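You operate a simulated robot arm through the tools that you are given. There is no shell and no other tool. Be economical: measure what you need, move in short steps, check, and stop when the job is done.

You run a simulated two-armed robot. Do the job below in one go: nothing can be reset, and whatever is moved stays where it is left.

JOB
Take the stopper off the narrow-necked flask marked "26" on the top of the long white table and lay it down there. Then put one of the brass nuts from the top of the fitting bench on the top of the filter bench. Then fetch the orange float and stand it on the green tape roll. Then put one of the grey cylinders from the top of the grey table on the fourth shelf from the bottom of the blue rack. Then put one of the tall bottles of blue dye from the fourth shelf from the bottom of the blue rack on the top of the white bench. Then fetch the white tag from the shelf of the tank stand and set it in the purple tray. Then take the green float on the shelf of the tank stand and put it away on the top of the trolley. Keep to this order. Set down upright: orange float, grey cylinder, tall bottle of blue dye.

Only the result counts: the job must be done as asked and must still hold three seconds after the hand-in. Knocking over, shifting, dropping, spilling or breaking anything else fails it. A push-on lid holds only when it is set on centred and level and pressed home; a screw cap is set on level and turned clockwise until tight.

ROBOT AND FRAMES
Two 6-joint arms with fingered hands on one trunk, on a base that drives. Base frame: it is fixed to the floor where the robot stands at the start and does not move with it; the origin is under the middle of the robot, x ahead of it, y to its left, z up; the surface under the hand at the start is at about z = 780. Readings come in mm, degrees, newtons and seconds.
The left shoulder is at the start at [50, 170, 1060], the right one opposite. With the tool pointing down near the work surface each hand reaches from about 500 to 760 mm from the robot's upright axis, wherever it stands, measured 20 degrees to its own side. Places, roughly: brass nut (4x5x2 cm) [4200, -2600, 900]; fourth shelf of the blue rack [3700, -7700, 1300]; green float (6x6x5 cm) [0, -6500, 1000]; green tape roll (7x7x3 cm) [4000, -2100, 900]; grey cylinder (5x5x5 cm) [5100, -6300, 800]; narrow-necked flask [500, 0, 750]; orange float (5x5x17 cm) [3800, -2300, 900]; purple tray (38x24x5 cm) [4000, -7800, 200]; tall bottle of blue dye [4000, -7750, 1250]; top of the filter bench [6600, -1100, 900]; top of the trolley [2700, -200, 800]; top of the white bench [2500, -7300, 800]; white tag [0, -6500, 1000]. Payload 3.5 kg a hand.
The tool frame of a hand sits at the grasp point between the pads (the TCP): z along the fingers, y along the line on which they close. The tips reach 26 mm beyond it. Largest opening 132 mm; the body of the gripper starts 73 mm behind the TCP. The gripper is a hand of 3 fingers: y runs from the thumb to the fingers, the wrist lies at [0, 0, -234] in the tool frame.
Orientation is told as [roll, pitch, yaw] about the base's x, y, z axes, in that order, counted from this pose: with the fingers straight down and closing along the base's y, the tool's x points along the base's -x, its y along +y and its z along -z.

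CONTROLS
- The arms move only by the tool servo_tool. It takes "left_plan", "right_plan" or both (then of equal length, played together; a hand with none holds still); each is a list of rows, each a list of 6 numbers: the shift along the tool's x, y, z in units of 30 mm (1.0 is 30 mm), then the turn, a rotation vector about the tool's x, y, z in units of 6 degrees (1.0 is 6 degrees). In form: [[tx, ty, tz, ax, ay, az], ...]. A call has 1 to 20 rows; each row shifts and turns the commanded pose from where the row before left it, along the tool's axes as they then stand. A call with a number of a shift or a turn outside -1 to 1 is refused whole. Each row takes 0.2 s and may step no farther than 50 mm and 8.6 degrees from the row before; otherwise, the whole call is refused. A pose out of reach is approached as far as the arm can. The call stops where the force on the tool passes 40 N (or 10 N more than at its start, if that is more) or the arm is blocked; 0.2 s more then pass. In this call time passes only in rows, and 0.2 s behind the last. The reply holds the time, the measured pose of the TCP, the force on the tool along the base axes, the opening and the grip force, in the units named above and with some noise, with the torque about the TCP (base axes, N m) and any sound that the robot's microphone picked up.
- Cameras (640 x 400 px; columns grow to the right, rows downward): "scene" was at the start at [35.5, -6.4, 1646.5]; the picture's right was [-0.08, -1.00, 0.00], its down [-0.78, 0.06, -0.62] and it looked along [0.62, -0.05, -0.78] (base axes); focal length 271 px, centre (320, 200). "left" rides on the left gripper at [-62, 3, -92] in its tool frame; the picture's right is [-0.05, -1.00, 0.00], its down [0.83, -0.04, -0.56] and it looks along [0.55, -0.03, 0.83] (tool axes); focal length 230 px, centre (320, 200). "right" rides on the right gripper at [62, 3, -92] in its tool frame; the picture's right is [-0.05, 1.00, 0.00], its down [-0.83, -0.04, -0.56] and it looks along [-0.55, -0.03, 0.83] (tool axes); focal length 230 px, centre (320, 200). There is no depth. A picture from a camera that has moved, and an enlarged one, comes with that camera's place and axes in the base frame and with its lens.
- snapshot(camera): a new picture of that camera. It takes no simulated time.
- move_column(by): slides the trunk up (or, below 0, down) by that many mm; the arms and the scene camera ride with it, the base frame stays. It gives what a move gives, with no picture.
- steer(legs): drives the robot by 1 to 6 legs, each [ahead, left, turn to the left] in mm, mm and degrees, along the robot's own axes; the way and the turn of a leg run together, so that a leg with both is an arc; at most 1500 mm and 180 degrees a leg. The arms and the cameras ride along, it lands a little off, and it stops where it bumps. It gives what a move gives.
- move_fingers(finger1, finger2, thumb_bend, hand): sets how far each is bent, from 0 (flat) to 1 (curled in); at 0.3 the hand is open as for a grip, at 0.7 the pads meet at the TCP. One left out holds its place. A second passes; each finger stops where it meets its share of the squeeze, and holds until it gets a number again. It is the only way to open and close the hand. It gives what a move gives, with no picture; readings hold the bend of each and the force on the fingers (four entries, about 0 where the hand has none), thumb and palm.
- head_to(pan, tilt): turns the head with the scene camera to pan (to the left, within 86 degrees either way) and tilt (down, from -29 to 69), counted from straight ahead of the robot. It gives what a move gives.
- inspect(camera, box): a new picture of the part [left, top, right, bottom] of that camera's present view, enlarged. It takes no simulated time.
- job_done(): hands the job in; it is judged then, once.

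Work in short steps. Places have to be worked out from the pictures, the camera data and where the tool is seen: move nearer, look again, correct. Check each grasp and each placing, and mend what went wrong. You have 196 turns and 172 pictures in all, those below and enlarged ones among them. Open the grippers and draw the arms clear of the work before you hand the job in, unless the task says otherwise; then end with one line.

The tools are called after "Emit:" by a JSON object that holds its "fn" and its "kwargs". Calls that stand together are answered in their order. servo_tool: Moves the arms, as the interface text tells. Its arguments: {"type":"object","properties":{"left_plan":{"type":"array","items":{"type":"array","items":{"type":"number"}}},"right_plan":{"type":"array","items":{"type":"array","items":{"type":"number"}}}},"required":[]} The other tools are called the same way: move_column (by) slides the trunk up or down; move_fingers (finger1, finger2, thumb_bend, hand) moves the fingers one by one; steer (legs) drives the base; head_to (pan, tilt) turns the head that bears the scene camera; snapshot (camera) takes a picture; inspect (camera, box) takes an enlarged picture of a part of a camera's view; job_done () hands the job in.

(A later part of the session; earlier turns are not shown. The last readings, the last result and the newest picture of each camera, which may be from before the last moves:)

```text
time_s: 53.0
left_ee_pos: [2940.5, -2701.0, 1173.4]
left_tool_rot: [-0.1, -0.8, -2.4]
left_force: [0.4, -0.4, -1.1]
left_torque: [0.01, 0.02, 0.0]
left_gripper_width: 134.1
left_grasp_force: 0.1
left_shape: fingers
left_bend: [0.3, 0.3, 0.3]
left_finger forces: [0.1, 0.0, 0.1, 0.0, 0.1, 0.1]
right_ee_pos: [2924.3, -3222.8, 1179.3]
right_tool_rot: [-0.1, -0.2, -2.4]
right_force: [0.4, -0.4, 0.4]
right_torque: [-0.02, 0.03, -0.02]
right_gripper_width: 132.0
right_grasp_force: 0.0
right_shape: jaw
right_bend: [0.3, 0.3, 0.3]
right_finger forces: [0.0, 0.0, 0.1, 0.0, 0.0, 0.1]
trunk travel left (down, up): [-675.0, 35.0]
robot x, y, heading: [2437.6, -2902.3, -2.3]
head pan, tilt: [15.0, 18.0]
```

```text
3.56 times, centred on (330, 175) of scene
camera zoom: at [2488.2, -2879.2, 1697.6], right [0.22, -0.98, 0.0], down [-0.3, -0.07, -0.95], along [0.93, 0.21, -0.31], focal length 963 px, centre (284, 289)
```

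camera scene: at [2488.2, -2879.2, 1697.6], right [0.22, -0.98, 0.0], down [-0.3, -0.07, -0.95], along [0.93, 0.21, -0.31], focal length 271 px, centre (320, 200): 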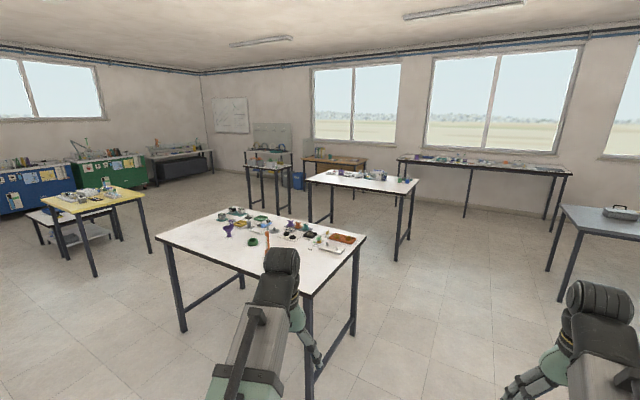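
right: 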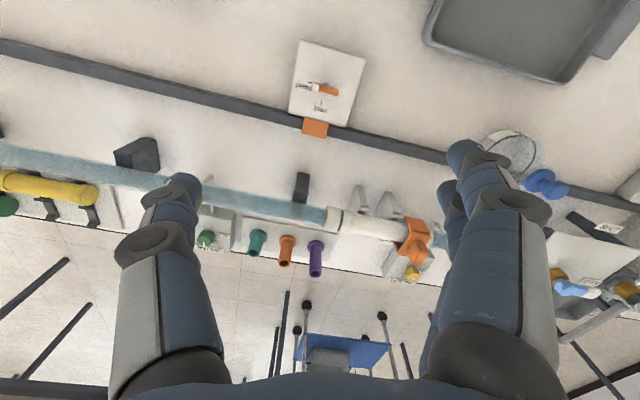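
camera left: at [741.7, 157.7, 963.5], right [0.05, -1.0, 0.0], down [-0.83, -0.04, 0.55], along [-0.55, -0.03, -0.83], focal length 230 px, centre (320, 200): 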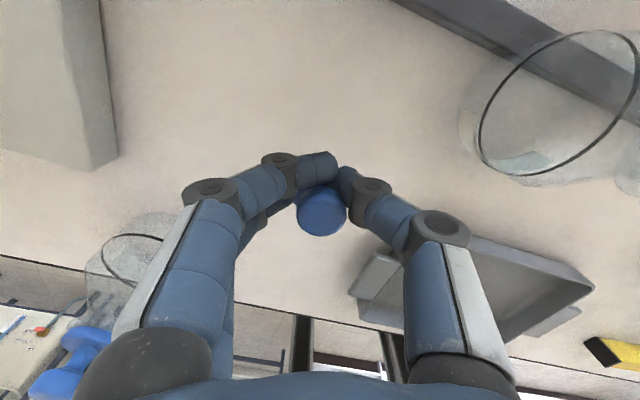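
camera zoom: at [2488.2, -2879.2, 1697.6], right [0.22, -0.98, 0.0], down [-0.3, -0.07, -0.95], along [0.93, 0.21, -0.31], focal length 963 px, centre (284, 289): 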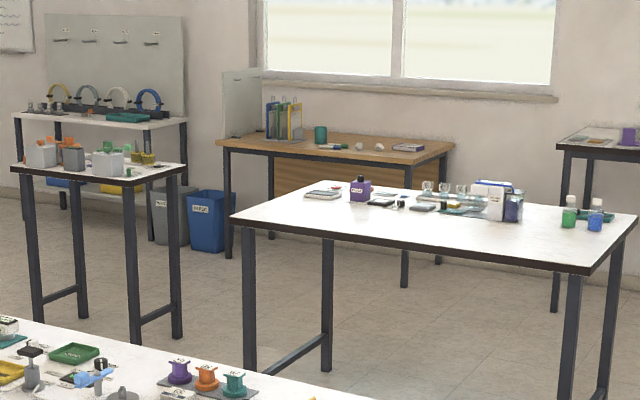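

The nuts are in the orange tray near the bench's right end, at about (4080, -2630). The filter bench is the small tall table behind. I drive to the right side of the bench and face it.

Emit:
{"fn": "steer", "kwargs": {"legs": [[1288, -178, 0], [0, 0, 76]]}}

Emit:
{"fn": "head_to", "kwargs": {"pan": -10, "tilt": 50}}

Emit:
{"fn": "snapshot", "kwargs": {"camera": "scene"}}

```text
time_s: 62.7
left_ee_pos: [3608.9, -2581.3, 1173.7]
left_tool_rot: [-0.1, -0.9, 75.4]
left_force: [-0.5, 0.6, 0.1]
left_torque: [-0.01, 0.01, 0.0]
left_gripper_width: 134.2
left_grasp_force: 0.1
left_shape: fingers
left_bend: [0.3, 0.3, 0.3]
left_finger forces: [0.1, 0.1, 0.0, 0.0, 0.0, 0.0]
right_ee_pos: [4114.7, -2707.6, 1178.6]
right_tool_rot: [-0.1, -0.3, 75.7]
right_force: [-0.4, 0.3, 0.5]
right_torque: [0.0, -0.01, 0.02]
right_gripper_width: 131.9
right_grasp_force: 0.0
right_shape: jaw
right_bend: [0.3, 0.3, 0.3]
right_finger forces: [0.1, 0.0, 0.0, 0.0, 0.1, 0.1]
trunk travel left (down, up): [-675.0, 35.0]
robot x, y, heading: [3699.5, -3119.6, 75.7]
head pan, tilt: [15.0, 18.0]
```

```text
time_s: 63.7
left_ee_pos: [3608.6, -2581.3, 1173.4]
left_tool_rot: [-0.1, -0.9, 75.5]
left_force: [-0.5, 0.7, -0.4]
left_torque: [0.0, -0.02, 0.0]
left_gripper_width: 133.9
left_grasp_force: 0.0
left_shape: fingers
left_bend: [0.3, 0.3, 0.3]
left_finger forces: [0.0, 0.1, 0.0, 0.0, 0.1, 0.1]
right_ee_pos: [4116.0, -2707.9, 1179.4]
right_tool_rot: [-0.1, -0.3, 75.5]
right_force: [-1.0, 0.2, 0.5]
right_torque: [0.01, 0.03, 0.02]
right_gripper_width: 131.9
right_grasp_force: 0.0
right_shape: jaw
right_bend: [0.3, 0.3, 0.3]
right_finger forces: [0.1, 0.1, 0.0, 0.0, 0.0, 0.0]
trunk travel left (down, up): [-675.0, 35.0]
robot x, y, heading: [3696.6, -3116.6, 75.6]
head pan, tilt: [-10.0, 50.0]
```

```text
142 pictures are left
camera scene: at [3721.2, -3085.6, 1648.8], right [0.91, -0.41, 0.0], down [-0.32, -0.7, -0.64], along [0.27, 0.59, -0.77], focal length 271 px, centre (320, 200)
```

scene: 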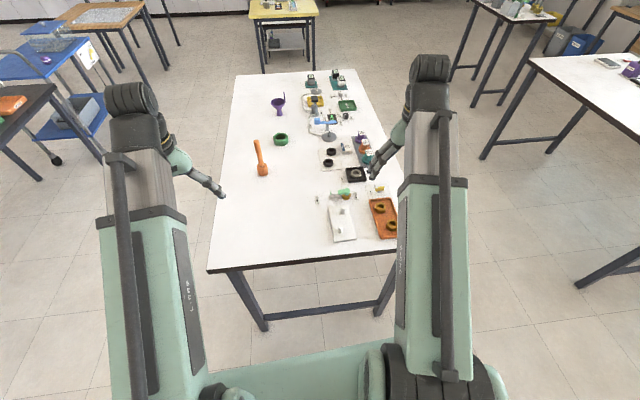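

Good view. I enlarge the orange tray in the scene and right-hand views.

Emit:
{"fn": "inspect", "kwargs": {"camera": "scene", "box": [330, 170, 410, 250]}}

Emit:
{"fn": "snapshot", "kwargs": {"camera": "right"}}

```text
5.00 times, centred on (370, 210) of scene
camera zoom: at [3721.2, -3085.6, 1648.8], right [0.91, -0.41, 0.0], down [-0.32, -0.7, -0.64], along [0.27, 0.59, -0.77], focal length 1355 px, centre (70, 150)
```

zoom: 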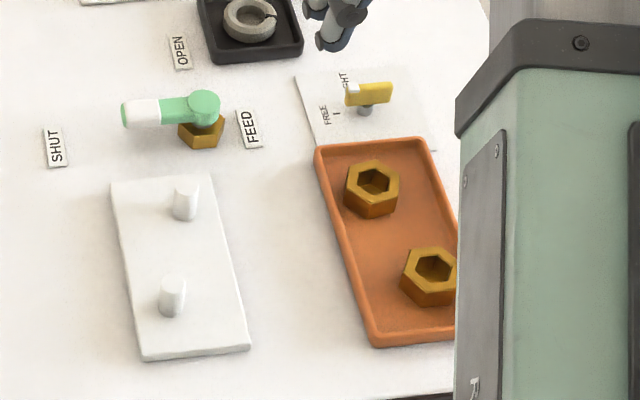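

```text
140 pictures are left
camera right: at [4097.5, -2767.0, 1270.5], right [-0.95, 0.3, 0.0], down [0.25, 0.79, 0.56], along [0.17, 0.53, -0.83], focal length 230 px, centre (320, 200)
```

right: 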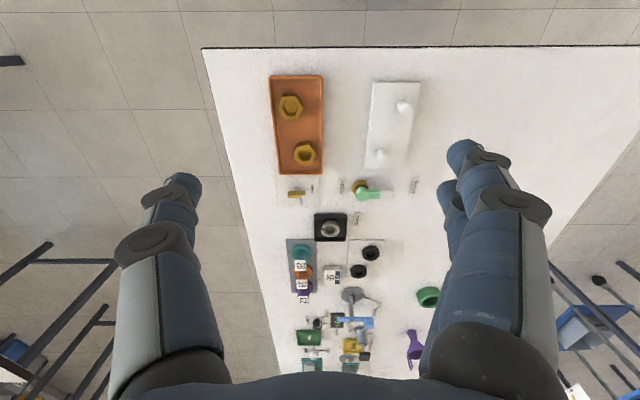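

Triangulating puts the far nut at about (4169, -2624), with its top near z 895. I move the right hand above it and partway down.

Emit:
{"fn": "servo_tool", "kwargs": {"right_plan": [[-0.79, -0.255, 0, 0, 0, 0], [-0.79, -0.255, 0, 0, 0, 0], [-0.79, -0.255, 0, 0, 0, 0], [-0.79, -0.255, 0, 0, 0, 0], [0, 0, 1, 0, 0, 0], [0, 0, 1, 0, 0, 0], [0, 0, 1, 0, 0, 0], [0, 0, 1, 0, 0, 0], [0, 0, 1, 0, 0, 0]]}}

Emit:
{"fn": "snapshot", "kwargs": {"camera": "right"}}

```text
time_s: 65.7
left_ee_pos: [3610.3, -2581.5, 1173.4]
left_tool_rot: [0.0, -0.9, 75.5]
left_force: [0.1, -0.5, -0.9]
left_torque: [0.0, -0.02, -0.01]
left_gripper_width: 134.0
left_grasp_force: 0.0
left_shape: fingers
left_bend: [0.3, 0.3, 0.3]
left_finger forces: [0.0, 0.1, 0.1, 0.0, 0.0, 0.0]
right_ee_pos: [4171.4, -2623.3, 1027.9]
right_tool_rot: [-0.1, -0.4, 75.5]
right_force: [1.5, 0.6, -0.4]
right_torque: [0.0, -0.01, -0.01]
right_gripper_width: 132.1
right_grasp_force: 0.0
right_shape: jaw
right_bend: [0.3, 0.3, 0.3]
right_finger forces: [0.0, 0.1, 0.0, 0.0, 0.1, 0.0]
trunk travel left (down, up): [-675.0, 35.0]
robot x, y, heading: [3697.0, -3115.9, 75.7]
head pan, tilt: [-10.0, 50.0]
```

```text
139 pictures are left
camera right: at [4152.8, -2682.4, 1119.1], right [-0.95, 0.3, 0.0], down [0.25, 0.79, 0.56], along [0.17, 0.53, -0.83], focal length 230 px, centre (320, 200)
```

right: 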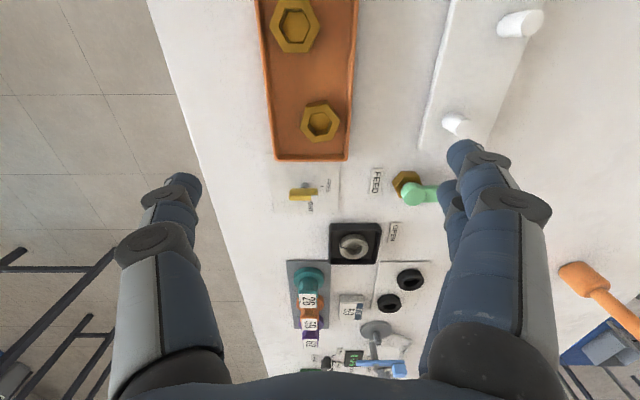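

The nut is right under the TCP. I descend further and check its orientation.

Emit:
{"fn": "servo_tool", "kwargs": {"right_plan": [[0, 0, 1, 0, 0, 0], [0, 0, 1, 0, 0, 0]]}}

Emit:
{"fn": "inspect", "kwargs": {"camera": "right", "box": [160, 50, 480, 250]}}

```text
time_s: 66.3
left_ee_pos: [3609.1, -2581.0, 1172.8]
left_tool_rot: [-0.1, -1.0, 75.5]
left_force: [0.7, 0.0, -0.6]
left_torque: [0.01, -0.01, 0.02]
left_gripper_width: 134.2
left_grasp_force: 0.0
left_shape: fingers
left_bend: [0.3, 0.3, 0.3]
left_finger forces: [0.0, 0.0, 0.1, 0.1, 0.0, 0.0]
right_ee_pos: [4169.4, -2620.9, 967.0]
right_tool_rot: [0.0, -0.3, 75.6]
right_force: [0.1, 0.0, 0.9]
right_torque: [-0.02, 0.0, -0.02]
right_gripper_width: 132.0
right_grasp_force: 0.1
right_shape: jaw
right_bend: [0.3, 0.3, 0.3]
right_finger forces: [0.0, 0.0, 0.0, 0.1, 0.0, 0.0]
trunk travel left (down, up): [-675.0, 35.0]
robot x, y, heading: [3700.1, -3118.3, 75.6]
head pan, tilt: [-10.0, 50.0]
```

```text
2.00 times, centred on (320, 150) of right
camera zoom: at [4151.5, -2680.6, 1058.3], right [-0.95, 0.3, 0.0], down [0.25, 0.79, 0.56], along [0.17, 0.53, -0.83], focal length 460 px, centre (320, 300)
```

zoom: 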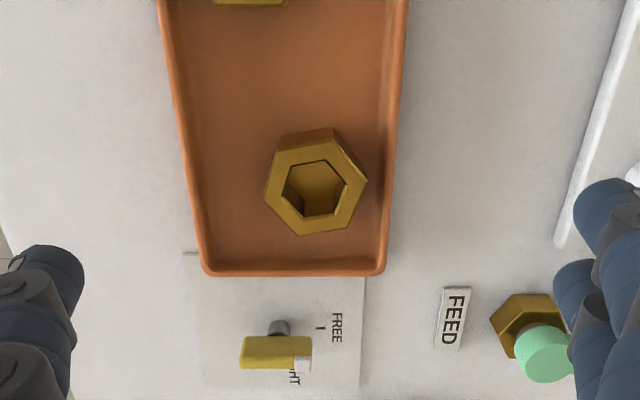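

The hex flats are about 15° off the closing axis, and a valve is nearby on the left. I partly close the hand to narrow it and turn it 15°.

Emit:
{"fn": "move_fingers", "kwargs": {"hand": "right", "finger1": 0.43, "finger2": 0.43, "thumb_bend": 0.43}}

Emit:
{"fn": "servo_tool", "kwargs": {"right_plan": [[0.0, 0, 0.3, 0, 0, 0.85], [0, 0, 0.3, 0, 0, 0.85], [0, 0, 0.3, 0, 0, 0.8]]}}

Emit:
{"fn": "inspect", "kwargs": {"camera": "right", "box": [160, 100, 480, 300]}}

```text
time_s: 67.3
left_ee_pos: [3608.9, -2581.2, 1173.4]
left_tool_rot: [-0.1, -1.0, 75.6]
left_force: [-0.5, -0.6, 0.6]
left_torque: [-0.01, 0.0, -0.02]
left_gripper_width: 134.0
left_grasp_force: 0.0
left_shape: fingers
left_bend: [0.3, 0.3, 0.3]
left_finger forces: [0.1, 0.0, 0.0, 0.1, 0.1, 0.0]
right_ee_pos: [4170.2, -2622.5, 967.4]
right_tool_rot: [-0.1, -0.3, 75.5]
right_force: [0.3, -0.7, -0.3]
right_torque: [-0.04, -0.05, 0.02]
right_gripper_width: 92.4
right_grasp_force: 0.1
right_shape: fingers
right_bend: [0.43, 0.43, 0.43]
right_finger forces: [0.1, 0.0, 0.0, 0.0, 0.0, 0.1]
trunk travel left (down, up): [-675.0, 35.0]
robot x, y, heading: [3698.4, -3115.3, 75.6]
head pan, tilt: [-10.0, 50.0]
```

```text
time_s: 68.1
left_ee_pos: [3609.8, -2580.6, 1174.5]
left_tool_rot: [0.0, -0.9, 75.5]
left_force: [0.5, -0.2, -0.7]
left_torque: [-0.02, -0.01, -0.02]
left_gripper_width: 134.1
left_grasp_force: 0.1
left_shape: fingers
left_bend: [0.3, 0.3, 0.3]
left_finger forces: [0.0, 0.1, 0.0, 0.0, 0.0, 0.0]
right_ee_pos: [4170.2, -2621.8, 940.9]
right_tool_rot: [-0.1, -0.4, 60.4]
right_force: [0.1, 0.1, 0.4]
right_torque: [-0.03, 0.01, 0.02]
right_gripper_width: 92.3
right_grasp_force: 0.2
right_shape: fingers
right_bend: [0.43, 0.43, 0.43]
right_finger forces: [0.1, 0.0, 0.0, 0.0, 0.0, 0.1]
trunk travel left (down, up): [-675.0, 35.0]
robot x, y, heading: [3699.6, -3114.4, 75.7]
head pan, tilt: [-10.0, 50.0]
```

```text
2.00 times, centred on (320, 200) of right
camera zoom: at [4136.7, -2674.0, 1032.8], right [-0.84, 0.54, 0.0], down [0.45, 0.7, 0.56], along [0.3, 0.47, -0.83], focal length 460 px, centre (320, 200)
```

zoom: 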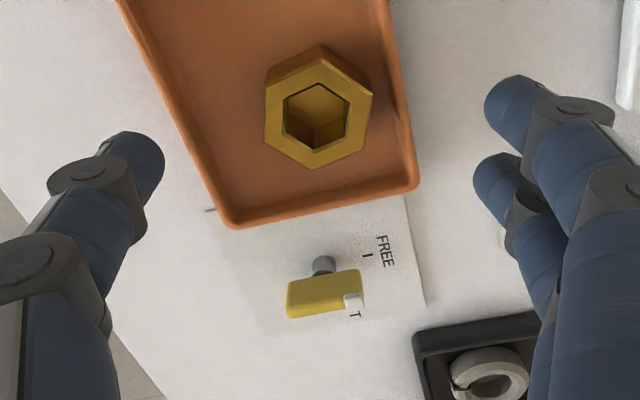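

The flats are aligned now. I lower to about z 897 with a slight correction back.

Emit:
{"fn": "servo_tool", "kwargs": {"right_plan": [[0.15, 0, 0.7, 0, 0, 0], [0, 0, 0.5, 0, 0, 0], [0, 0, 0.25, 0, 0, 0]]}}

Emit:
{"fn": "snapshot", "kwargs": {"camera": "right"}}

Emit:
{"fn": "inspect", "kwargs": {"camera": "scene", "box": [330, 170, 410, 250]}}

```text
time_s: 68.9
left_ee_pos: [3607.4, -2582.7, 1174.0]
left_tool_rot: [-0.2, -0.9, 75.5]
left_force: [-0.3, -0.6, -0.2]
left_torque: [0.02, -0.01, 0.01]
left_gripper_width: 134.0
left_grasp_force: 0.1
left_shape: fingers
left_bend: [0.3, 0.3, 0.3]
left_finger forces: [0.0, 0.1, 0.1, 0.0, 0.1, 0.1]
right_ee_pos: [4166.8, -2626.2, 903.9]
right_tool_rot: [-0.3, -0.9, 60.6]
right_force: [-3.0, 3.0, 39.1]
right_torque: [-0.99, -1.86, 0.08]
right_gripper_width: 94.7
right_grasp_force: 19.8
right_shape: fingers
right_bend: [0.43, 0.43, 0.44]
right_finger forces: [0.0, 0.0, 0.0, 0.0, 39.8, 0.0]
trunk travel left (down, up): [-675.0, 35.0]
robot x, y, heading: [3699.5, -3120.5, 75.4]
head pan, tilt: [-10.0, 50.0]
```

```text
136 pictures are left
camera right: at [4133.0, -2678.8, 994.1], right [-0.84, 0.54, 0.0], down [0.44, 0.7, 0.57], along [0.3, 0.48, -0.82], focal length 230 px, centre (320, 200)
```

right: 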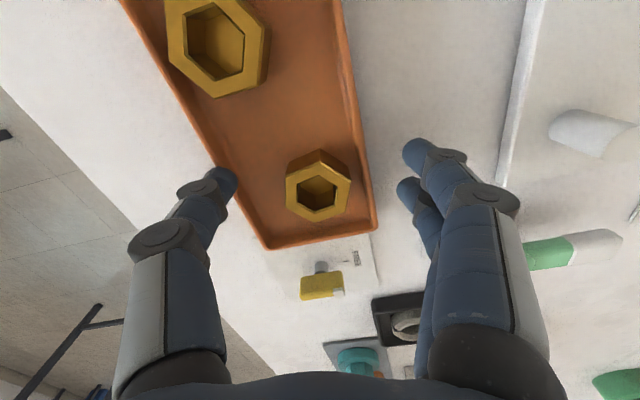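

```text
5.00 times, centred on (370, 210) of scene
camera zoom: at [3718.0, -3087.7, 1649.7], right [0.91, -0.41, 0.0], down [-0.32, -0.7, -0.64], along [0.27, 0.59, -0.76], focal length 1355 px, centre (70, 150)
```

zoom: 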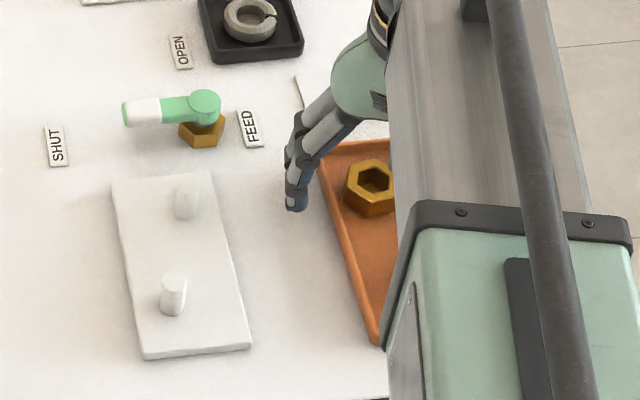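

The thumb landed on the tray rim with 39 N. The rim is at about z 880 and the nut stands about 15 mm above it, so I rise to z 910 and grip the top of the nut above the rim.

Emit:
{"fn": "servo_tool", "kwargs": {"right_plan": [[0, 0, -0.4, 0, 0, 0]]}}

Emit:
{"fn": "move_fingers", "kwargs": {"hand": "right", "finger1": 0.52, "finger2": 0.52, "thumb_bend": 0.52}}

Emit:
{"fn": "inspect", "kwargs": {"camera": "right", "box": [160, 100, 480, 300]}}

```text
time_s: 69.3
left_ee_pos: [3609.8, -2581.2, 1173.6]
left_tool_rot: [0.0, -0.9, 75.5]
left_force: [0.3, -0.1, 0.2]
left_torque: [-0.03, -0.01, -0.01]
left_gripper_width: 134.1
left_grasp_force: 0.1
left_shape: fingers
left_bend: [0.3, 0.3, 0.3]
left_finger forces: [0.0, 0.0, 0.1, 0.0, 0.0, 0.1]
right_ee_pos: [4167.2, -2626.7, 908.0]
right_tool_rot: [0.0, -0.1, 60.5]
right_force: [-0.2, 0.0, 1.2]
right_torque: [0.0, -0.02, 0.07]
right_gripper_width: 92.1
right_grasp_force: 0.6
right_shape: fingers
right_bend: [0.43, 0.43, 0.43]
right_finger forces: [0.1, 0.0, 0.0, 0.0, 0.6, 0.1]
trunk travel left (down, up): [-675.0, 35.0]
robot x, y, heading: [3698.5, -3116.3, 75.5]
head pan, tilt: [-10.0, 50.0]
```

```text
time_s: 70.3
left_ee_pos: [3608.4, -2582.2, 1173.1]
left_tool_rot: [-0.1, -0.9, 75.5]
left_force: [0.4, 1.0, -0.2]
left_torque: [-0.01, 0.03, 0.01]
left_gripper_width: 133.8
left_grasp_force: 0.1
left_shape: fingers
left_bend: [0.3, 0.3, 0.3]
left_finger forces: [0.0, 0.1, 0.0, 0.1, 0.1, 0.0]
right_ee_pos: [4166.9, -2627.2, 909.1]
right_tool_rot: [0.0, -0.3, 60.5]
right_force: [0.1, -0.3, -0.5]
right_torque: [0.0, 0.0, 0.01]
right_gripper_width: 62.1
right_grasp_force: 0.0
right_shape: fingers
right_bend: [0.52, 0.52, 0.52]
right_finger forces: [0.0, 0.1, 0.0, 0.1, 0.1, 0.0]
trunk travel left (down, up): [-675.0, 35.0]
robot x, y, heading: [3699.1, -3116.8, 75.8]
head pan, tilt: [-10.0, 50.0]
```

```text
2.00 times, centred on (320, 200) of right
camera zoom: at [4134.4, -2679.0, 1001.2], right [-0.84, 0.54, 0.0], down [0.44, 0.7, 0.56], along [0.3, 0.47, -0.83], focal length 460 px, centre (320, 200)
```

zoom: 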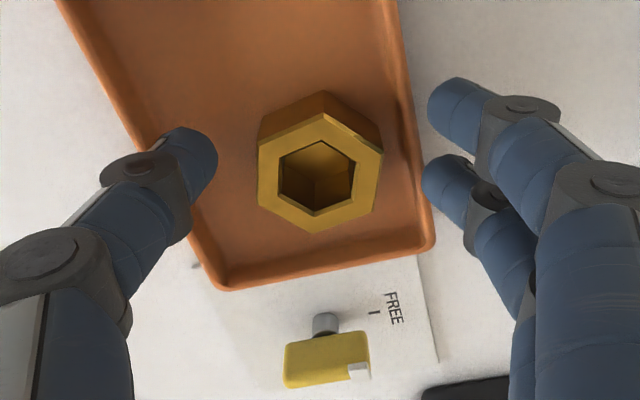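

The nut is centred, so I close on it.

Emit:
{"fn": "move_fingers", "kwargs": {"hand": "right", "finger1": 0.66, "finger2": 0.66, "thumb_bend": 0.66}}

Emit:
{"fn": "inspect", "kwargs": {"camera": "right", "box": [160, 100, 480, 300]}}

```text
time_s: 71.3
left_ee_pos: [3608.9, -2581.3, 1173.4]
left_tool_rot: [-0.1, -0.8, 75.5]
left_force: [0.1, 0.5, 0.6]
left_torque: [-0.01, 0.03, 0.02]
left_gripper_width: 133.9
left_grasp_force: 0.0
left_shape: fingers
left_bend: [0.3, 0.3, 0.3]
left_finger forces: [0.0, 0.1, 0.0, 0.1, 0.0, 0.1]
right_ee_pos: [4166.6, -2627.3, 910.1]
right_tool_rot: [-0.1, -0.4, 60.5]
right_force: [0.1, -0.6, 1.7]
right_torque: [0.01, 0.0, -0.02]
right_gripper_width: 25.2
right_grasp_force: 5.5
right_shape: fingers
right_bend: [0.66, 0.59, 0.63]
right_finger forces: [0.0, 5.0, 0.0, 0.0, 4.9, 0.0]
trunk travel left (down, up): [-675.0, 35.0]
robot x, y, heading: [3695.5, -3116.0, 75.8]
head pan, tilt: [-10.0, 50.0]
```

```text
2.00 times, centred on (320, 200) of right
camera zoom: at [4134.4, -2679.0, 1001.3], right [-0.84, 0.54, 0.0], down [0.44, 0.7, 0.56], along [0.3, 0.47, -0.83], focal length 460 px, centre (320, 200)
```

zoom: 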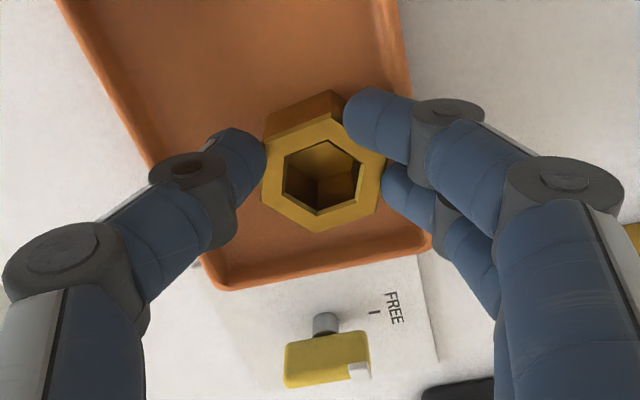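

One finger slid past the nut's corner, so the hand needs to go about 6 mm forward. I open slightly, shift, lower a bit inside the tray, and look.

Emit:
{"fn": "move_fingers", "kwargs": {"hand": "right", "finger1": 0.545, "finger2": 0.545, "thumb_bend": 0.55}}

Emit:
{"fn": "servo_tool", "kwargs": {"right_plan": [[-0.22, 0.0, 0.0, 0, 0, 0], [0, 0, 0.15, 0, 0, 0]]}}

Emit:
{"fn": "inspect", "kwargs": {"camera": "right", "box": [160, 100, 480, 300]}}

```text
time_s: 72.3
left_ee_pos: [3608.7, -2582.0, 1174.2]
left_tool_rot: [0.0, -1.0, 75.5]
left_force: [-0.3, -0.1, -0.4]
left_torque: [-0.02, 0.03, 0.0]
left_gripper_width: 134.2
left_grasp_force: 0.1
left_shape: fingers
left_bend: [0.3, 0.3, 0.3]
left_finger forces: [0.1, 0.1, 0.0, 0.0, 0.0, 0.1]
right_ee_pos: [4166.8, -2626.0, 909.4]
right_tool_rot: [0.0, -0.3, 60.5]
right_force: [1.2, 1.0, -0.6]
right_torque: [0.02, -0.03, -0.02]
right_gripper_width: 52.0
right_grasp_force: 0.1
right_shape: fingers
right_bend: [0.54, 0.54, 0.55]
right_finger forces: [0.1, 0.0, 0.1, 0.0, 0.0, 0.1]
trunk travel left (down, up): [-675.0, 35.0]
robot x, y, heading: [3701.4, -3114.6, 75.4]
head pan, tilt: [-10.0, 50.0]
```

```text
time_s: 72.9
left_ee_pos: [3608.0, -2582.2, 1173.7]
left_tool_rot: [-0.2, -1.0, 75.4]
left_force: [-1.4, -0.3, -0.9]
left_torque: [0.03, 0.03, 0.02]
left_gripper_width: 134.0
left_grasp_force: 0.0
left_shape: fingers
left_bend: [0.3, 0.3, 0.3]
left_finger forces: [0.0, 0.0, 0.0, 0.1, 0.1, 0.1]
right_ee_pos: [4169.7, -2620.0, 907.0]
right_tool_rot: [0.0, -0.4, 60.5]
right_force: [0.0, 1.1, 8.5]
right_torque: [0.27, 0.17, -0.03]
right_gripper_width: 51.9
right_grasp_force: 3.5
right_shape: fingers
right_bend: [0.54, 0.55, 0.55]
right_finger forces: [0.0, 7.8, 0.0, 0.1, 0.0, 0.0]
trunk travel left (down, up): [-675.0, 35.0]
robot x, y, heading: [3696.6, -3114.9, 75.7]
head pan, tilt: [-10.0, 50.0]
```

```text
2.00 times, centred on (320, 200) of right
camera zoom: at [4137.3, -2673.3, 998.2], right [-0.84, 0.54, 0.0], down [0.44, 0.7, 0.56], along [0.3, 0.47, -0.83], focal length 460 px, centre (320, 200)
```

zoom: 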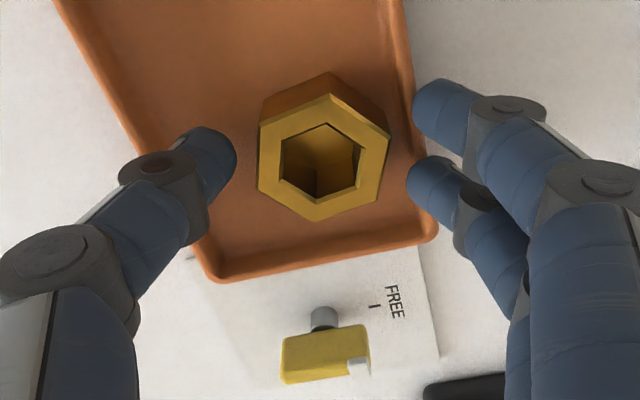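

Finger 2 rests lightly on the rim. I rise 4 mm and close again.

Emit:
{"fn": "servo_tool", "kwargs": {"right_plan": [[0, 0, -0.13, 0, 0, 0]]}}

Emit:
{"fn": "move_fingers", "kwargs": {"hand": "right", "finger1": 0.66, "finger2": 0.66, "thumb_bend": 0.66}}

Emit:
{"fn": "inspect", "kwargs": {"camera": "right", "box": [160, 100, 480, 300]}}

```text
time_s: 73.3
left_ee_pos: [3609.6, -2581.9, 1174.1]
left_tool_rot: [-0.1, -0.9, 75.4]
left_force: [-1.0, -0.4, -0.2]
left_torque: [-0.03, -0.04, -0.02]
left_gripper_width: 134.2
left_grasp_force: 0.1
left_shape: fingers
left_bend: [0.3, 0.3, 0.3]
left_finger forces: [0.1, 0.0, 0.0, 0.0, 0.0, 0.1]
right_ee_pos: [4169.8, -2620.1, 910.1]
right_tool_rot: [0.0, -0.3, 60.5]
right_force: [-0.5, -0.4, 0.2]
right_torque: [0.0, -0.01, 0.01]
right_gripper_width: 52.0
right_grasp_force: 0.0
right_shape: fingers
right_bend: [0.54, 0.54, 0.55]
right_finger forces: [0.1, 0.0, 0.0, 0.1, 0.1, 0.1]
trunk travel left (down, up): [-675.0, 35.0]
robot x, y, heading: [3699.1, -3117.6, 75.7]
head pan, tilt: [-10.0, 50.0]
```

```text
time_s: 74.3
left_ee_pos: [3609.3, -2582.1, 1173.2]
left_tool_rot: [-0.1, -0.9, 75.5]
left_force: [0.4, 0.2, -0.2]
left_torque: [-0.03, 0.0, 0.02]
left_gripper_width: 133.9
left_grasp_force: 0.1
left_shape: fingers
left_bend: [0.3, 0.3, 0.3]
left_finger forces: [0.0, 0.1, 0.1, 0.0, 0.1, 0.1]
right_ee_pos: [4171.0, -2619.8, 910.0]
right_tool_rot: [0.0, -0.3, 60.5]
right_force: [-1.0, 0.0, 1.2]
right_torque: [-0.04, 0.02, 0.03]
right_gripper_width: 32.7
right_grasp_force: 6.8
right_shape: fingers
right_bend: [0.62, 0.6, 0.63]
right_finger forces: [2.9, 3.8, 0.0, 0.1, 6.3, 0.0]
trunk travel left (down, up): [-675.0, 35.0]
robot x, y, heading: [3699.7, -3113.6, 75.5]
head pan, tilt: [-10.0, 50.0]
```

```text
2.00 times, centred on (320, 200) of right
camera zoom: at [4137.9, -2672.9, 1001.1], right [-0.84, 0.54, 0.0], down [0.44, 0.7, 0.56], along [0.3, 0.47, -0.83], focal length 460 px, centre (320, 200)
```

zoom: 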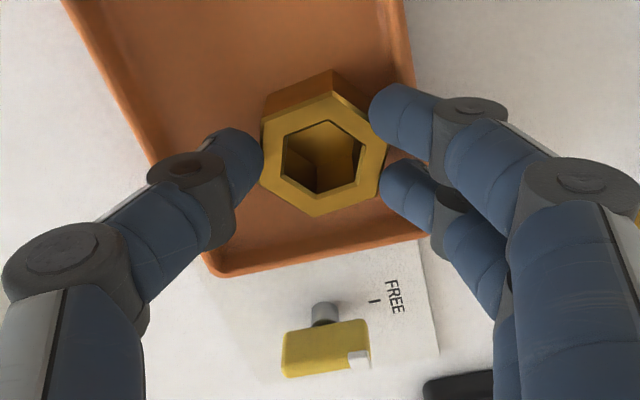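

All three contact it. I squeeze more and lift slowly.

Emit:
{"fn": "move_fingers", "kwargs": {"hand": "right", "finger1": 0.8, "finger2": 0.8, "thumb_bend": 0.8}}

Emit:
{"fn": "servo_tool", "kwargs": {"right_plan": [[0, 0, -0.3, 0, 0, 0], [0, 0, -0.4, 0, 0, 0], [0, 0, -0.5, 0, 0, 0], [0, 0, -0.6, 0, 0, 0], [0, 0, -0.6, 0, 0, 0]]}}

Emit:
{"fn": "inspect", "kwargs": {"camera": "right", "box": [160, 50, 480, 250]}}

```text
time_s: 75.3
left_ee_pos: [3608.8, -2582.4, 1173.1]
left_tool_rot: [-0.1, -0.9, 75.6]
left_force: [-0.5, -0.1, 0.7]
left_torque: [0.03, 0.03, -0.02]
left_gripper_width: 133.9
left_grasp_force: 0.1
left_shape: fingers
left_bend: [0.3, 0.3, 0.3]
left_finger forces: [0.1, 0.1, 0.0, 0.1, 0.0, 0.0]
right_ee_pos: [4170.3, -2620.1, 909.8]
right_tool_rot: [0.0, -0.3, 60.4]
right_force: [-0.4, -0.6, 0.6]
right_torque: [-0.01, 0.0, -0.01]
right_gripper_width: 0.1
right_grasp_force: 0.0
right_shape: fingers
right_bend: [0.76, 0.76, 0.78]
right_finger forces: [0.0, 0.0, 0.0, 0.1, 0.0, 0.0]
trunk travel left (down, up): [-675.0, 35.0]
robot x, y, heading: [3701.2, -3117.5, 75.7]
head pan, tilt: [-10.0, 50.0]
```

```text
time_s: 76.5
left_ee_pos: [3609.7, -2581.4, 1174.6]
left_tool_rot: [-0.1, -1.0, 75.5]
left_force: [0.6, 0.3, 0.5]
left_torque: [0.01, -0.03, 0.03]
left_gripper_width: 134.1
left_grasp_force: 0.1
left_shape: fingers
left_bend: [0.3, 0.3, 0.3]
left_finger forces: [0.0, 0.0, 0.0, 0.0, 0.1, 0.0]
right_ee_pos: [4172.3, -2623.4, 982.8]
right_tool_rot: [-0.1, -0.3, 60.5]
right_force: [-0.2, 0.6, 0.3]
right_torque: [0.0, 0.01, 0.02]
right_gripper_width: 0.1
right_grasp_force: 0.1
right_shape: fingers
right_bend: [0.76, 0.76, 0.78]
right_finger forces: [0.1, 0.0, 0.0, 0.0, 0.1, 0.0]
trunk travel left (down, up): [-675.0, 35.0]
robot x, y, heading: [3698.1, -3113.2, 75.5]
head pan, tilt: [-10.0, 50.0]
```

```text
2.00 times, centred on (320, 150) of right
camera zoom: at [4139.3, -2674.3, 1073.4], right [-0.84, 0.54, 0.0], down [0.44, 0.7, 0.56], along [0.3, 0.47, -0.83], focal length 460 px, centre (320, 300)
```

zoom: 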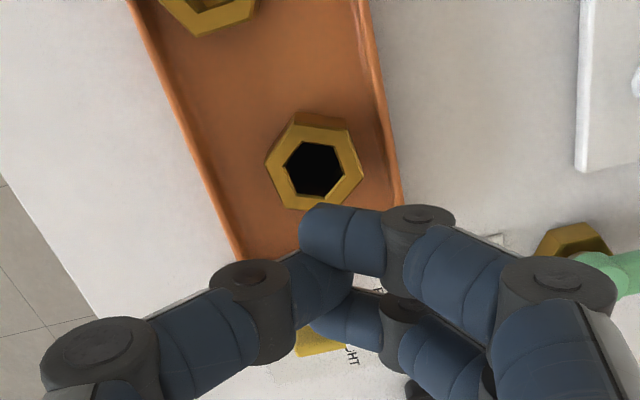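

It slipped because the grip was too shallow, and the nut now presents its corners. I'll turn the hand 30° onto flats, push the nut gently away from the tray wall, and then grip deeper inside the tray. First I open, turn and re-centre.

Emit:
{"fn": "move_fingers", "kwargs": {"hand": "right", "finger1": 0.5, "finger2": 0.5, "thumb_bend": 0.3}}

Emit:
{"fn": "servo_tool", "kwargs": {"right_plan": [[0, 0, 0, 0, 0, -1], [0, 0, 0, 0, 0, -1], [0, 0, 0, 0, 0, -1], [0, 0, 0, 0, 0, -1], [0, 0, 0, 0, 0, -1]]}}

Emit:
{"fn": "inspect", "kwargs": {"camera": "right", "box": [160, 50, 480, 250]}}

Emit:
{"fn": "inspect", "kwargs": {"camera": "scene", "box": [330, 170, 410, 250]}}

```text
time_s: 77.5
left_ee_pos: [3611.1, -2581.3, 1172.7]
left_tool_rot: [-0.1, -0.9, 75.5]
left_force: [-0.3, 0.5, -0.3]
left_torque: [0.02, -0.02, -0.02]
left_gripper_width: 134.0
left_grasp_force: 0.0
left_shape: fingers
left_bend: [0.3, 0.3, 0.3]
left_finger forces: [0.0, 0.1, 0.0, 0.0, 0.1, 0.1]
right_ee_pos: [4171.4, -2621.8, 982.6]
right_tool_rot: [0.0, -0.3, 60.4]
right_force: [-0.5, -0.3, 1.0]
right_torque: [-0.02, 0.0, 0.02]
right_gripper_width: 100.9
right_grasp_force: 0.1
right_shape: fingers
right_bend: [0.5, 0.5, 0.3]
right_finger forces: [0.0, 0.0, 0.0, 0.0, 0.0, 0.1]
trunk travel left (down, up): [-675.0, 35.0]
robot x, y, heading: [3700.1, -3116.7, 75.6]
head pan, tilt: [-10.0, 50.0]
```

```text
time_s: 78.7
left_ee_pos: [3609.5, -2581.6, 1173.9]
left_tool_rot: [-0.1, -0.8, 75.5]
left_force: [0.3, -0.9, 0.1]
left_torque: [0.01, 0.01, -0.01]
left_gripper_width: 133.8
left_grasp_force: 0.0
left_shape: fingers
left_bend: [0.3, 0.3, 0.3]
left_finger forces: [0.0, 0.0, 0.1, 0.0, 0.0, 0.1]
right_ee_pos: [4170.2, -2621.1, 982.9]
right_tool_rot: [-0.3, -0.2, 90.7]
right_force: [-0.4, 0.3, -0.7]
right_torque: [-0.04, -0.03, 0.02]
right_gripper_width: 100.5
right_grasp_force: 0.1
right_shape: fingers
right_bend: [0.5, 0.5, 0.3]
right_finger forces: [0.0, 0.0, 0.1, 0.1, 0.0, 0.0]
trunk travel left (down, up): [-675.0, 35.0]
robot x, y, heading: [3698.8, -3118.5, 75.4]
head pan, tilt: [-10.0, 50.0]
```

```text
2.00 times, centred on (320, 150) of right
camera zoom: at [4168.5, -2683.1, 1073.7], right [-1.0, 0.04, 0.0], down [0.03, 0.83, 0.56], along [0.03, 0.56, -0.83], focal length 460 px, centre (320, 300)
```

zoom: 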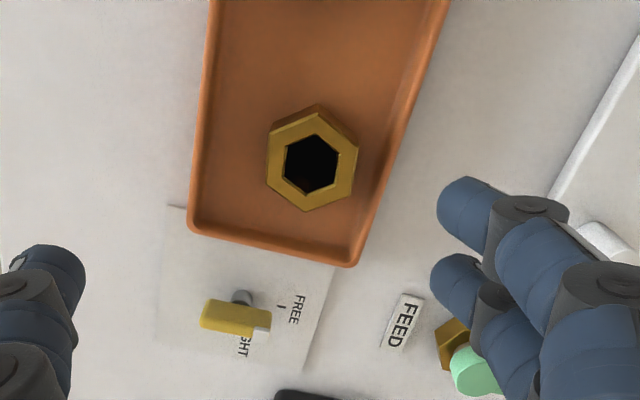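

```text
5.00 times, centred on (370, 210) of scene
camera zoom: at [3721.3, -3085.6, 1648.7], right [0.91, -0.41, 0.0], down [-0.32, -0.7, -0.64], along [0.27, 0.59, -0.77], focal length 1355 px, centre (70, 150)
```

zoom: 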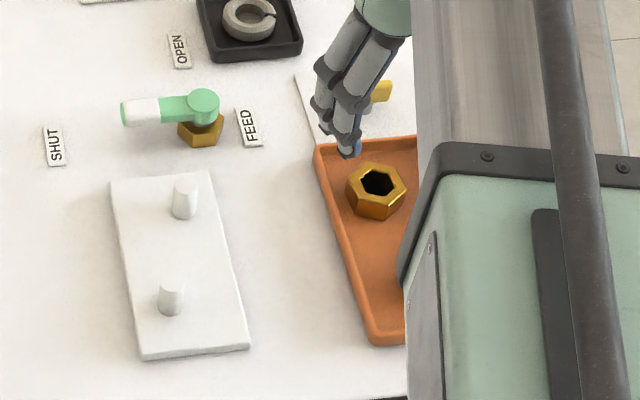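

The nut's flats now face the fingers and its top is near z 886. I re-centre, lower to z 909 with the fingers just over the wall side, and nudge the nut toward the tray middle.

Emit:
{"fn": "servo_tool", "kwargs": {"right_plan": [[0.1, -0.1, 1, 0, 0, 0], [0, 0, 1, 0, 0, 0], [0, 0, 0.47, 0, 0, 0]]}}

Emit:
{"fn": "inspect", "kwargs": {"camera": "right", "box": [160, 50, 480, 250]}}

```text
time_s: 79.5
left_ee_pos: [3608.6, -2582.2, 1173.9]
left_tool_rot: [-0.2, -0.9, 75.5]
left_force: [0.1, -0.3, 0.2]
left_torque: [-0.01, -0.02, -0.01]
left_gripper_width: 134.1
left_grasp_force: 0.2
left_shape: fingers
left_bend: [0.3, 0.3, 0.3]
left_finger forces: [0.1, 0.0, 0.1, 0.0, 0.0, 0.0]
right_ee_pos: [4172.9, -2623.0, 908.1]
right_tool_rot: [-0.2, -0.3, 90.6]
right_force: [1.1, 0.2, 0.4]
right_torque: [0.01, -0.02, 0.03]
right_gripper_width: 101.3
right_grasp_force: 0.2
right_shape: fingers
right_bend: [0.5, 0.5, 0.3]
right_finger forces: [0.2, 0.0, 0.0, 0.1, 0.1, 0.0]
trunk travel left (down, up): [-675.0, 35.0]
robot x, y, heading: [3698.9, -3116.6, 75.6]
head pan, tilt: [-10.0, 50.0]
```

```text
2.00 times, centred on (320, 150) of right
camera zoom: at [4170.2, -2685.5, 999.6], right [-1.0, 0.04, 0.0], down [0.03, 0.83, 0.56], along [0.03, 0.56, -0.83], focal length 460 px, centre (320, 300)
```

zoom: 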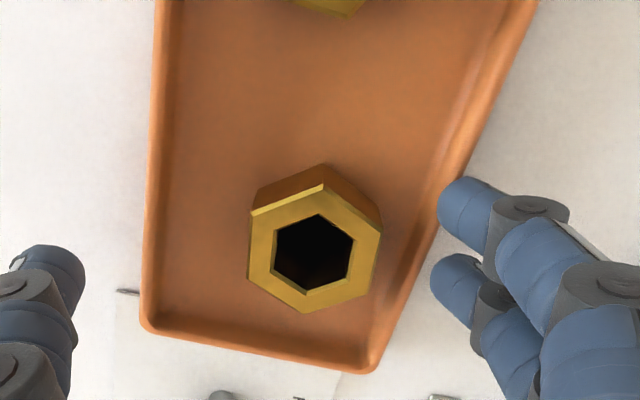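

The gap from the fingers to the nut is about 16 mm, so I push 25 mm along tool -y in small steps.

Emit:
{"fn": "servo_tool", "kwargs": {"right_plan": [[0, -0.3, 0, 0, 0, 0], [0, -0.3, 0, 0, 0, 0], [0, -0.2, 0, 0, 0, 0]]}}

Emit:
{"fn": "inspect", "kwargs": {"camera": "right", "box": [160, 50, 480, 250]}}

```text
time_s: 80.3
left_ee_pos: [3609.8, -2581.3, 1172.7]
left_tool_rot: [-0.1, -0.9, 75.5]
left_force: [0.2, 0.0, -0.3]
left_torque: [-0.03, 0.0, 0.0]
left_gripper_width: 134.3
left_grasp_force: 0.1
left_shape: fingers
left_bend: [0.3, 0.3, 0.3]
left_finger forces: [0.0, 0.0, 0.0, 0.0, 0.0, 0.0]
right_ee_pos: [4197.6, -2623.6, 909.6]
right_tool_rot: [-0.3, -0.3, 90.6]
right_force: [-0.2, 0.1, -0.4]
right_torque: [-0.02, 0.01, 0.01]
right_gripper_width: 101.5
right_grasp_force: 0.3
right_shape: fingers
right_bend: [0.5, 0.5, 0.3]
right_finger forces: [0.1, 0.1, 0.0, 0.0, 0.0, 0.1]
trunk travel left (down, up): [-675.0, 35.0]
robot x, y, heading: [3698.8, -3118.5, 75.6]
head pan, tilt: [-10.0, 50.0]
```

```text
2.00 times, centred on (320, 150) of right
camera zoom: at [4195.4, -2685.6, 1000.4], right [-1.0, 0.04, 0.0], down [0.03, 0.83, 0.56], along [0.03, 0.56, -0.83], focal length 460 px, centre (320, 300)
```

zoom: 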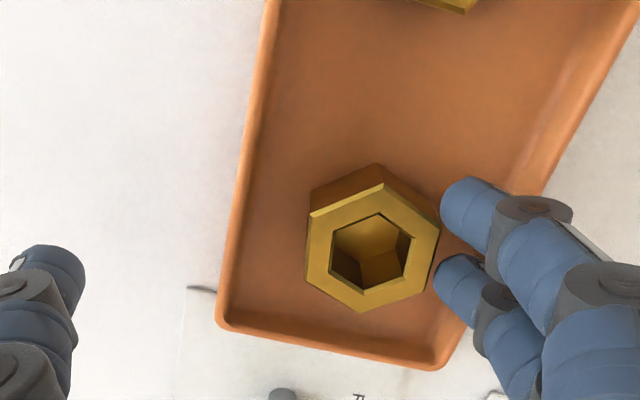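

Emit:
{"fn": "servo_tool", "kwargs": {"right_plan": [[0, -0.15, 0, 0, 0, 0], [0, -0.1, 0, 0, 0, 0]]}}

Emit:
{"fn": "inspect", "kwargs": {"camera": "right", "box": [160, 50, 480, 250]}}

```text
time_s: 80.9
left_ee_pos: [3609.9, -2581.3, 1173.8]
left_tool_rot: [-0.1, -1.0, 75.5]
left_force: [-0.9, -0.8, 0.6]
left_torque: [0.04, 0.02, -0.01]
left_gripper_width: 134.1
left_grasp_force: 0.0
left_shape: fingers
left_bend: [0.3, 0.3, 0.3]
left_finger forces: [0.1, 0.0, 0.0, 0.1, 0.1, 0.0]
right_ee_pos: [4206.1, -2623.6, 908.4]
right_tool_rot: [-0.3, -0.4, 90.5]
right_force: [1.0, -0.7, 0.5]
right_torque: [-0.03, -0.01, -0.02]
right_gripper_width: 101.5
right_grasp_force: 0.1
right_shape: fingers
right_bend: [0.5, 0.5, 0.3]
right_finger forces: [0.2, 0.0, 0.0, 0.0, 0.0, 0.0]
trunk travel left (down, up): [-675.0, 35.0]
robot x, y, heading: [3698.7, -3115.8, 75.6]
head pan, tilt: [-10.0, 50.0]
```

```text
2.00 times, centred on (320, 150) of right
camera zoom: at [4203.5, -2685.2, 1000.5], right [-1.0, 0.04, 0.0], down [0.03, 0.83, 0.56], along [0.03, 0.56, -0.83], focal length 460 px, centre (320, 300)
```

zoom: 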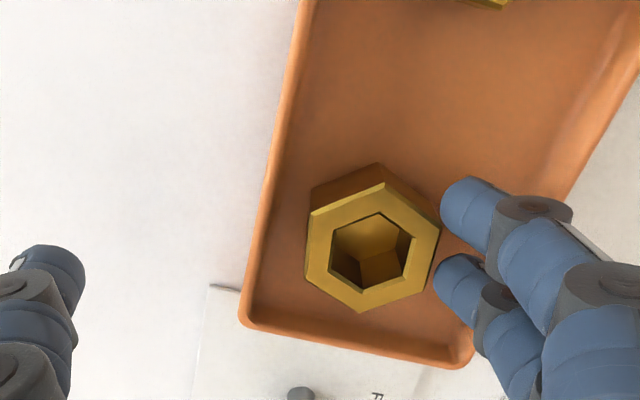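

The nut now sits mid-tray with room on both sides. I rise, narrow the fingers to just wider than the nut, centre over it at x of about 4188, and lower inside the tray.

Emit:
{"fn": "servo_tool", "kwargs": {"right_plan": [[0, 0.05, -0.6, 0, 0, 0], [0, 0.5, 0, 0, 0, 0]]}}

Emit:
{"fn": "move_fingers", "kwargs": {"hand": "right", "finger1": 0.56, "finger2": 0.56, "thumb_bend": 0.56}}

Emit:
{"fn": "inspect", "kwargs": {"camera": "right", "box": [160, 50, 480, 250]}}

```text
time_s: 81.5
left_ee_pos: [3609.3, -2581.1, 1172.9]
left_tool_rot: [-0.1, -0.8, 75.5]
left_force: [-0.6, -0.3, -0.6]
left_torque: [0.0, -0.03, 0.0]
left_gripper_width: 134.2
left_grasp_force: 0.1
left_shape: fingers
left_bend: [0.3, 0.3, 0.3]
left_finger forces: [0.0, 0.0, 0.1, 0.1, 0.0, 0.0]
right_ee_pos: [4189.6, -2623.7, 927.3]
right_tool_rot: [-0.2, -0.3, 90.5]
right_force: [0.4, 0.0, 0.4]
right_torque: [0.05, 0.0, 0.02]
right_gripper_width: 101.5
right_grasp_force: 0.1
right_shape: fingers
right_bend: [0.5, 0.5, 0.3]
right_finger forces: [0.0, 0.0, 0.0, 0.0, 0.1, 0.0]
trunk travel left (down, up): [-675.0, 35.0]
robot x, y, heading: [3699.6, -3119.2, 75.6]
head pan, tilt: [-10.0, 50.0]
```

```text
time_s: 82.5
left_ee_pos: [3610.1, -2580.9, 1174.3]
left_tool_rot: [0.0, -0.9, 75.5]
left_force: [-0.4, -0.3, 0.0]
left_torque: [0.0, 0.02, -0.02]
left_gripper_width: 134.2
left_grasp_force: 0.1
left_shape: fingers
left_bend: [0.3, 0.3, 0.3]
left_finger forces: [0.0, 0.0, 0.1, 0.1, 0.0, 0.0]
right_ee_pos: [4189.7, -2624.4, 927.0]
right_tool_rot: [-0.2, -0.2, 90.5]
right_force: [0.0, -1.1, 0.6]
right_torque: [-0.03, 0.0, 0.01]
right_gripper_width: 48.4
right_grasp_force: 0.0
right_shape: fingers
right_bend: [0.56, 0.56, 0.56]
right_finger forces: [0.0, 0.1, 0.0, 0.1, 0.0, 0.0]
trunk travel left (down, up): [-675.0, 35.0]
robot x, y, heading: [3699.0, -3118.2, 75.9]
head pan, tilt: [-10.0, 50.0]
```

```text
2.00 times, centred on (320, 150) of right
camera zoom: at [4187.0, -2685.9, 1018.6], right [-1.0, 0.04, 0.0], down [0.03, 0.83, 0.56], along [0.03, 0.56, -0.83], focal length 460 px, centre (320, 300)
```

zoom: 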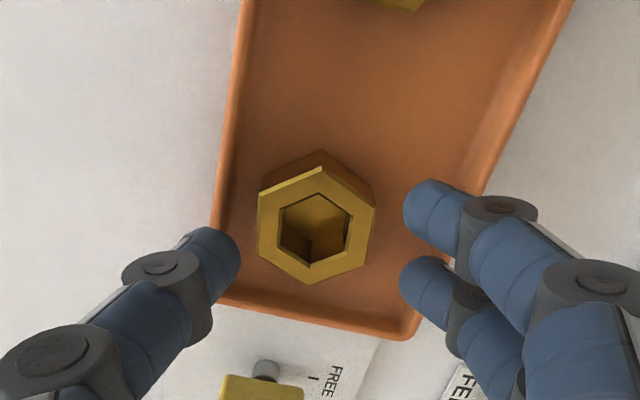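

There isn't enough side room in the tray for both fingers. There is room along its length, so I rise and turn the hand 60° to grip the nut along the tray's long axis.

Emit:
{"fn": "servo_tool", "kwargs": {"right_plan": [[0, 0, -1, 0, 0, 0], [0, 0, -1, 0, 0, -1], [0, 0, 0, 0, 0, -1], [0, 0, 0, 0, 0, -1], [0, 0, 0, 0, 0, -1], [0, 0, 0, 0, 0, -1], [0, 0, 0, 0, 0, -1], [0, 0, 0, 0, 0, -1], [0, 0, 0, 0, 0, -1], [0, 0, 0, 0, 0, -1], [0, 0, 0, 0, 0, -1]]}}

Emit:
{"fn": "move_fingers", "kwargs": {"hand": "right", "finger1": 0.5, "finger2": 0.5, "thumb_bend": 0.5}}

Emit:
{"fn": "snapshot", "kwargs": {"camera": "right"}}

```text
time_s: 84.9
left_ee_pos: [3609.2, -2582.2, 1174.2]
left_tool_rot: [-0.1, -1.0, 75.6]
left_force: [0.0, -0.6, 0.1]
left_torque: [0.01, 0.0, 0.06]
left_gripper_width: 134.2
left_grasp_force: 0.0
left_shape: fingers
left_bend: [0.3, 0.3, 0.3]
left_finger forces: [0.0, 0.0, 0.0, 0.0, 0.1, 0.0]
right_ee_pos: [4178.2, -2618.2, 986.9]
right_tool_rot: [-0.3, 0.2, 141.2]
right_force: [-0.7, 0.5, -0.9]
right_torque: [-0.02, -0.03, -0.01]
right_gripper_width: 48.6
right_grasp_force: 0.0
right_shape: fingers
right_bend: [0.56, 0.56, 0.56]
right_finger forces: [0.1, 0.0, 0.1, 0.1, 0.0, 0.0]
right hand out of reach, approached as far as the arm can: row 10, 11
trunk travel left (down, up): [-675.0, 35.0]
robot x, y, heading: [3702.0, -3117.2, 75.6]
head pan, tilt: [-10.0, 50.0]
```

```text
time_s: 85.9
left_ee_pos: [3609.6, -2580.6, 1173.1]
left_tool_rot: [-0.1, -0.8, 75.6]
left_force: [0.2, 0.3, -0.3]
left_torque: [-0.01, 0.0, 0.0]
left_gripper_width: 133.9
left_grasp_force: 0.0
left_shape: fingers
left_bend: [0.3, 0.3, 0.3]
left_finger forces: [0.0, 0.0, 0.0, 0.1, 0.0, 0.0]
right_ee_pos: [4178.6, -2616.8, 986.8]
right_tool_rot: [-0.4, 0.2, 140.9]
right_force: [-0.5, 0.3, 0.6]
right_torque: [0.03, 0.01, -0.01]
right_gripper_width: 67.1
right_grasp_force: 0.0
right_shape: fingers
right_bend: [0.5, 0.5, 0.5]
right_finger forces: [0.1, 0.0, 0.0, 0.0, 0.0, 0.1]
trunk travel left (down, up): [-675.0, 35.0]
robot x, y, heading: [3699.6, -3115.2, 75.7]
head pan, tilt: [-10.0, 50.0]
```

```text
123 pictures are left
camera right: at [4224.7, -2658.5, 1078.3], right [-0.67, -0.74, -0.01], down [-0.62, 0.55, 0.55], along [-0.41, 0.37, -0.83], focal length 230 px, centre (320, 200)
```

right: 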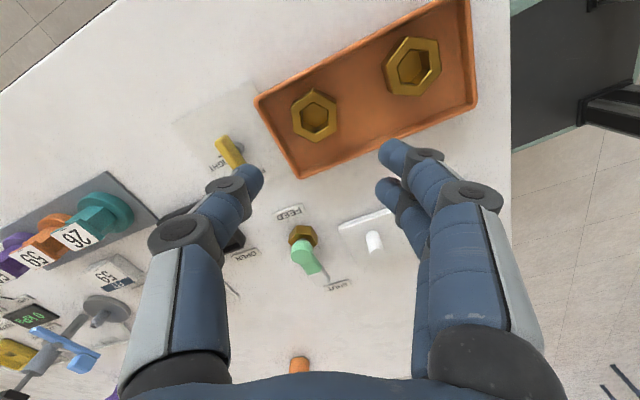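

This is the arm's yaw limit, but it's close enough. I lower to z 908 with the thumb on the far side of the nut, to nudge it toward the tray's middle.

Emit:
{"fn": "move_fingers", "kwargs": {"hand": "right", "finger1": 0.53, "finger2": 0.53, "thumb_bend": 0.5}}

Emit:
{"fn": "servo_tool", "kwargs": {"right_plan": [[0.53, 0.3, 0, 0, 0, 0], [0, 0, 1, 0, 0, 0], [0, 0, 1, 0, 0, 0], [0, 0, 0.6, 0, 0, 0]]}}

Emit:
{"fn": "inspect", "kwargs": {"camera": "right", "box": [160, 50, 480, 250]}}

```text
time_s: 86.9
left_ee_pos: [3609.8, -2580.5, 1173.3]
left_tool_rot: [-0.1, -0.9, 75.5]
left_force: [0.2, -0.5, -0.8]
left_torque: [-0.01, -0.01, 0.01]
left_gripper_width: 134.1
left_grasp_force: 0.0
left_shape: fingers
left_bend: [0.3, 0.3, 0.3]
left_finger forces: [0.0, 0.0, 0.0, 0.0, 0.0, 0.1]
right_ee_pos: [4178.8, -2616.5, 986.6]
right_tool_rot: [-0.4, 0.1, 141.1]
right_force: [0.2, 0.0, -0.6]
right_torque: [0.04, 0.03, 0.01]
right_gripper_width: 62.8
right_grasp_force: 0.0
right_shape: fingers
right_bend: [0.53, 0.53, 0.5]
right_finger forces: [0.0, 0.1, 0.0, 0.0, 0.1, 0.1]
trunk travel left (down, up): [-675.0, 35.0]
robot x, y, heading: [3698.7, -3115.4, 75.6]
head pan, tilt: [-10.0, 50.0]
```

```text
time_s: 87.9
left_ee_pos: [3609.8, -2580.8, 1174.5]
left_tool_rot: [-0.1, -0.9, 75.5]
left_force: [-0.4, 0.4, 0.5]
left_torque: [0.05, 0.0, 0.0]
left_gripper_width: 134.2
left_grasp_force: 0.0
left_shape: fingers
left_bend: [0.3, 0.3, 0.3]
left_finger forces: [0.1, 0.1, 0.1, 0.1, 0.0, 0.0]
right_ee_pos: [4177.8, -2629.7, 908.9]
right_tool_rot: [-0.5, 0.4, 140.5]
right_force: [-0.4, 0.3, 1.1]
right_torque: [0.0, 0.0, -0.01]
right_gripper_width: 63.5
right_grasp_force: 0.0
right_shape: fingers
right_bend: [0.53, 0.53, 0.5]
right_finger forces: [0.1, 0.1, 0.0, 0.1, 0.0, 0.1]
right hand out of reach, approached as far as the arm can: row 1
trunk travel left (down, up): [-675.0, 35.0]
robot x, y, heading: [3701.6, -3118.2, 75.6]
head pan, tilt: [-10.0, 50.0]
```

```text
2.00 times, centred on (320, 150) of right
camera zoom: at [4223.7, -2671.9, 1000.4], right [-0.68, -0.74, -0.01], down [-0.62, 0.56, 0.55], along [-0.4, 0.38, -0.84], focal length 460 px, centre (320, 300)
```

zoom: 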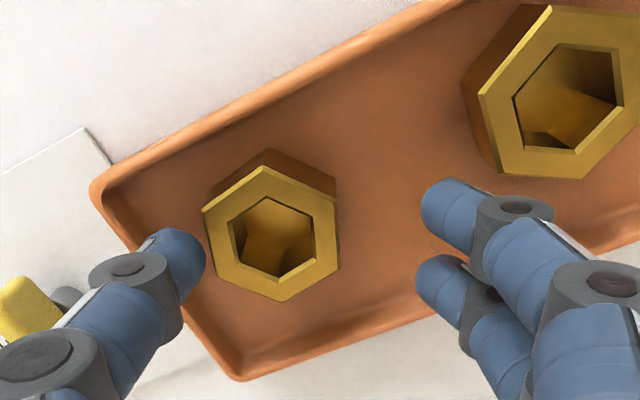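

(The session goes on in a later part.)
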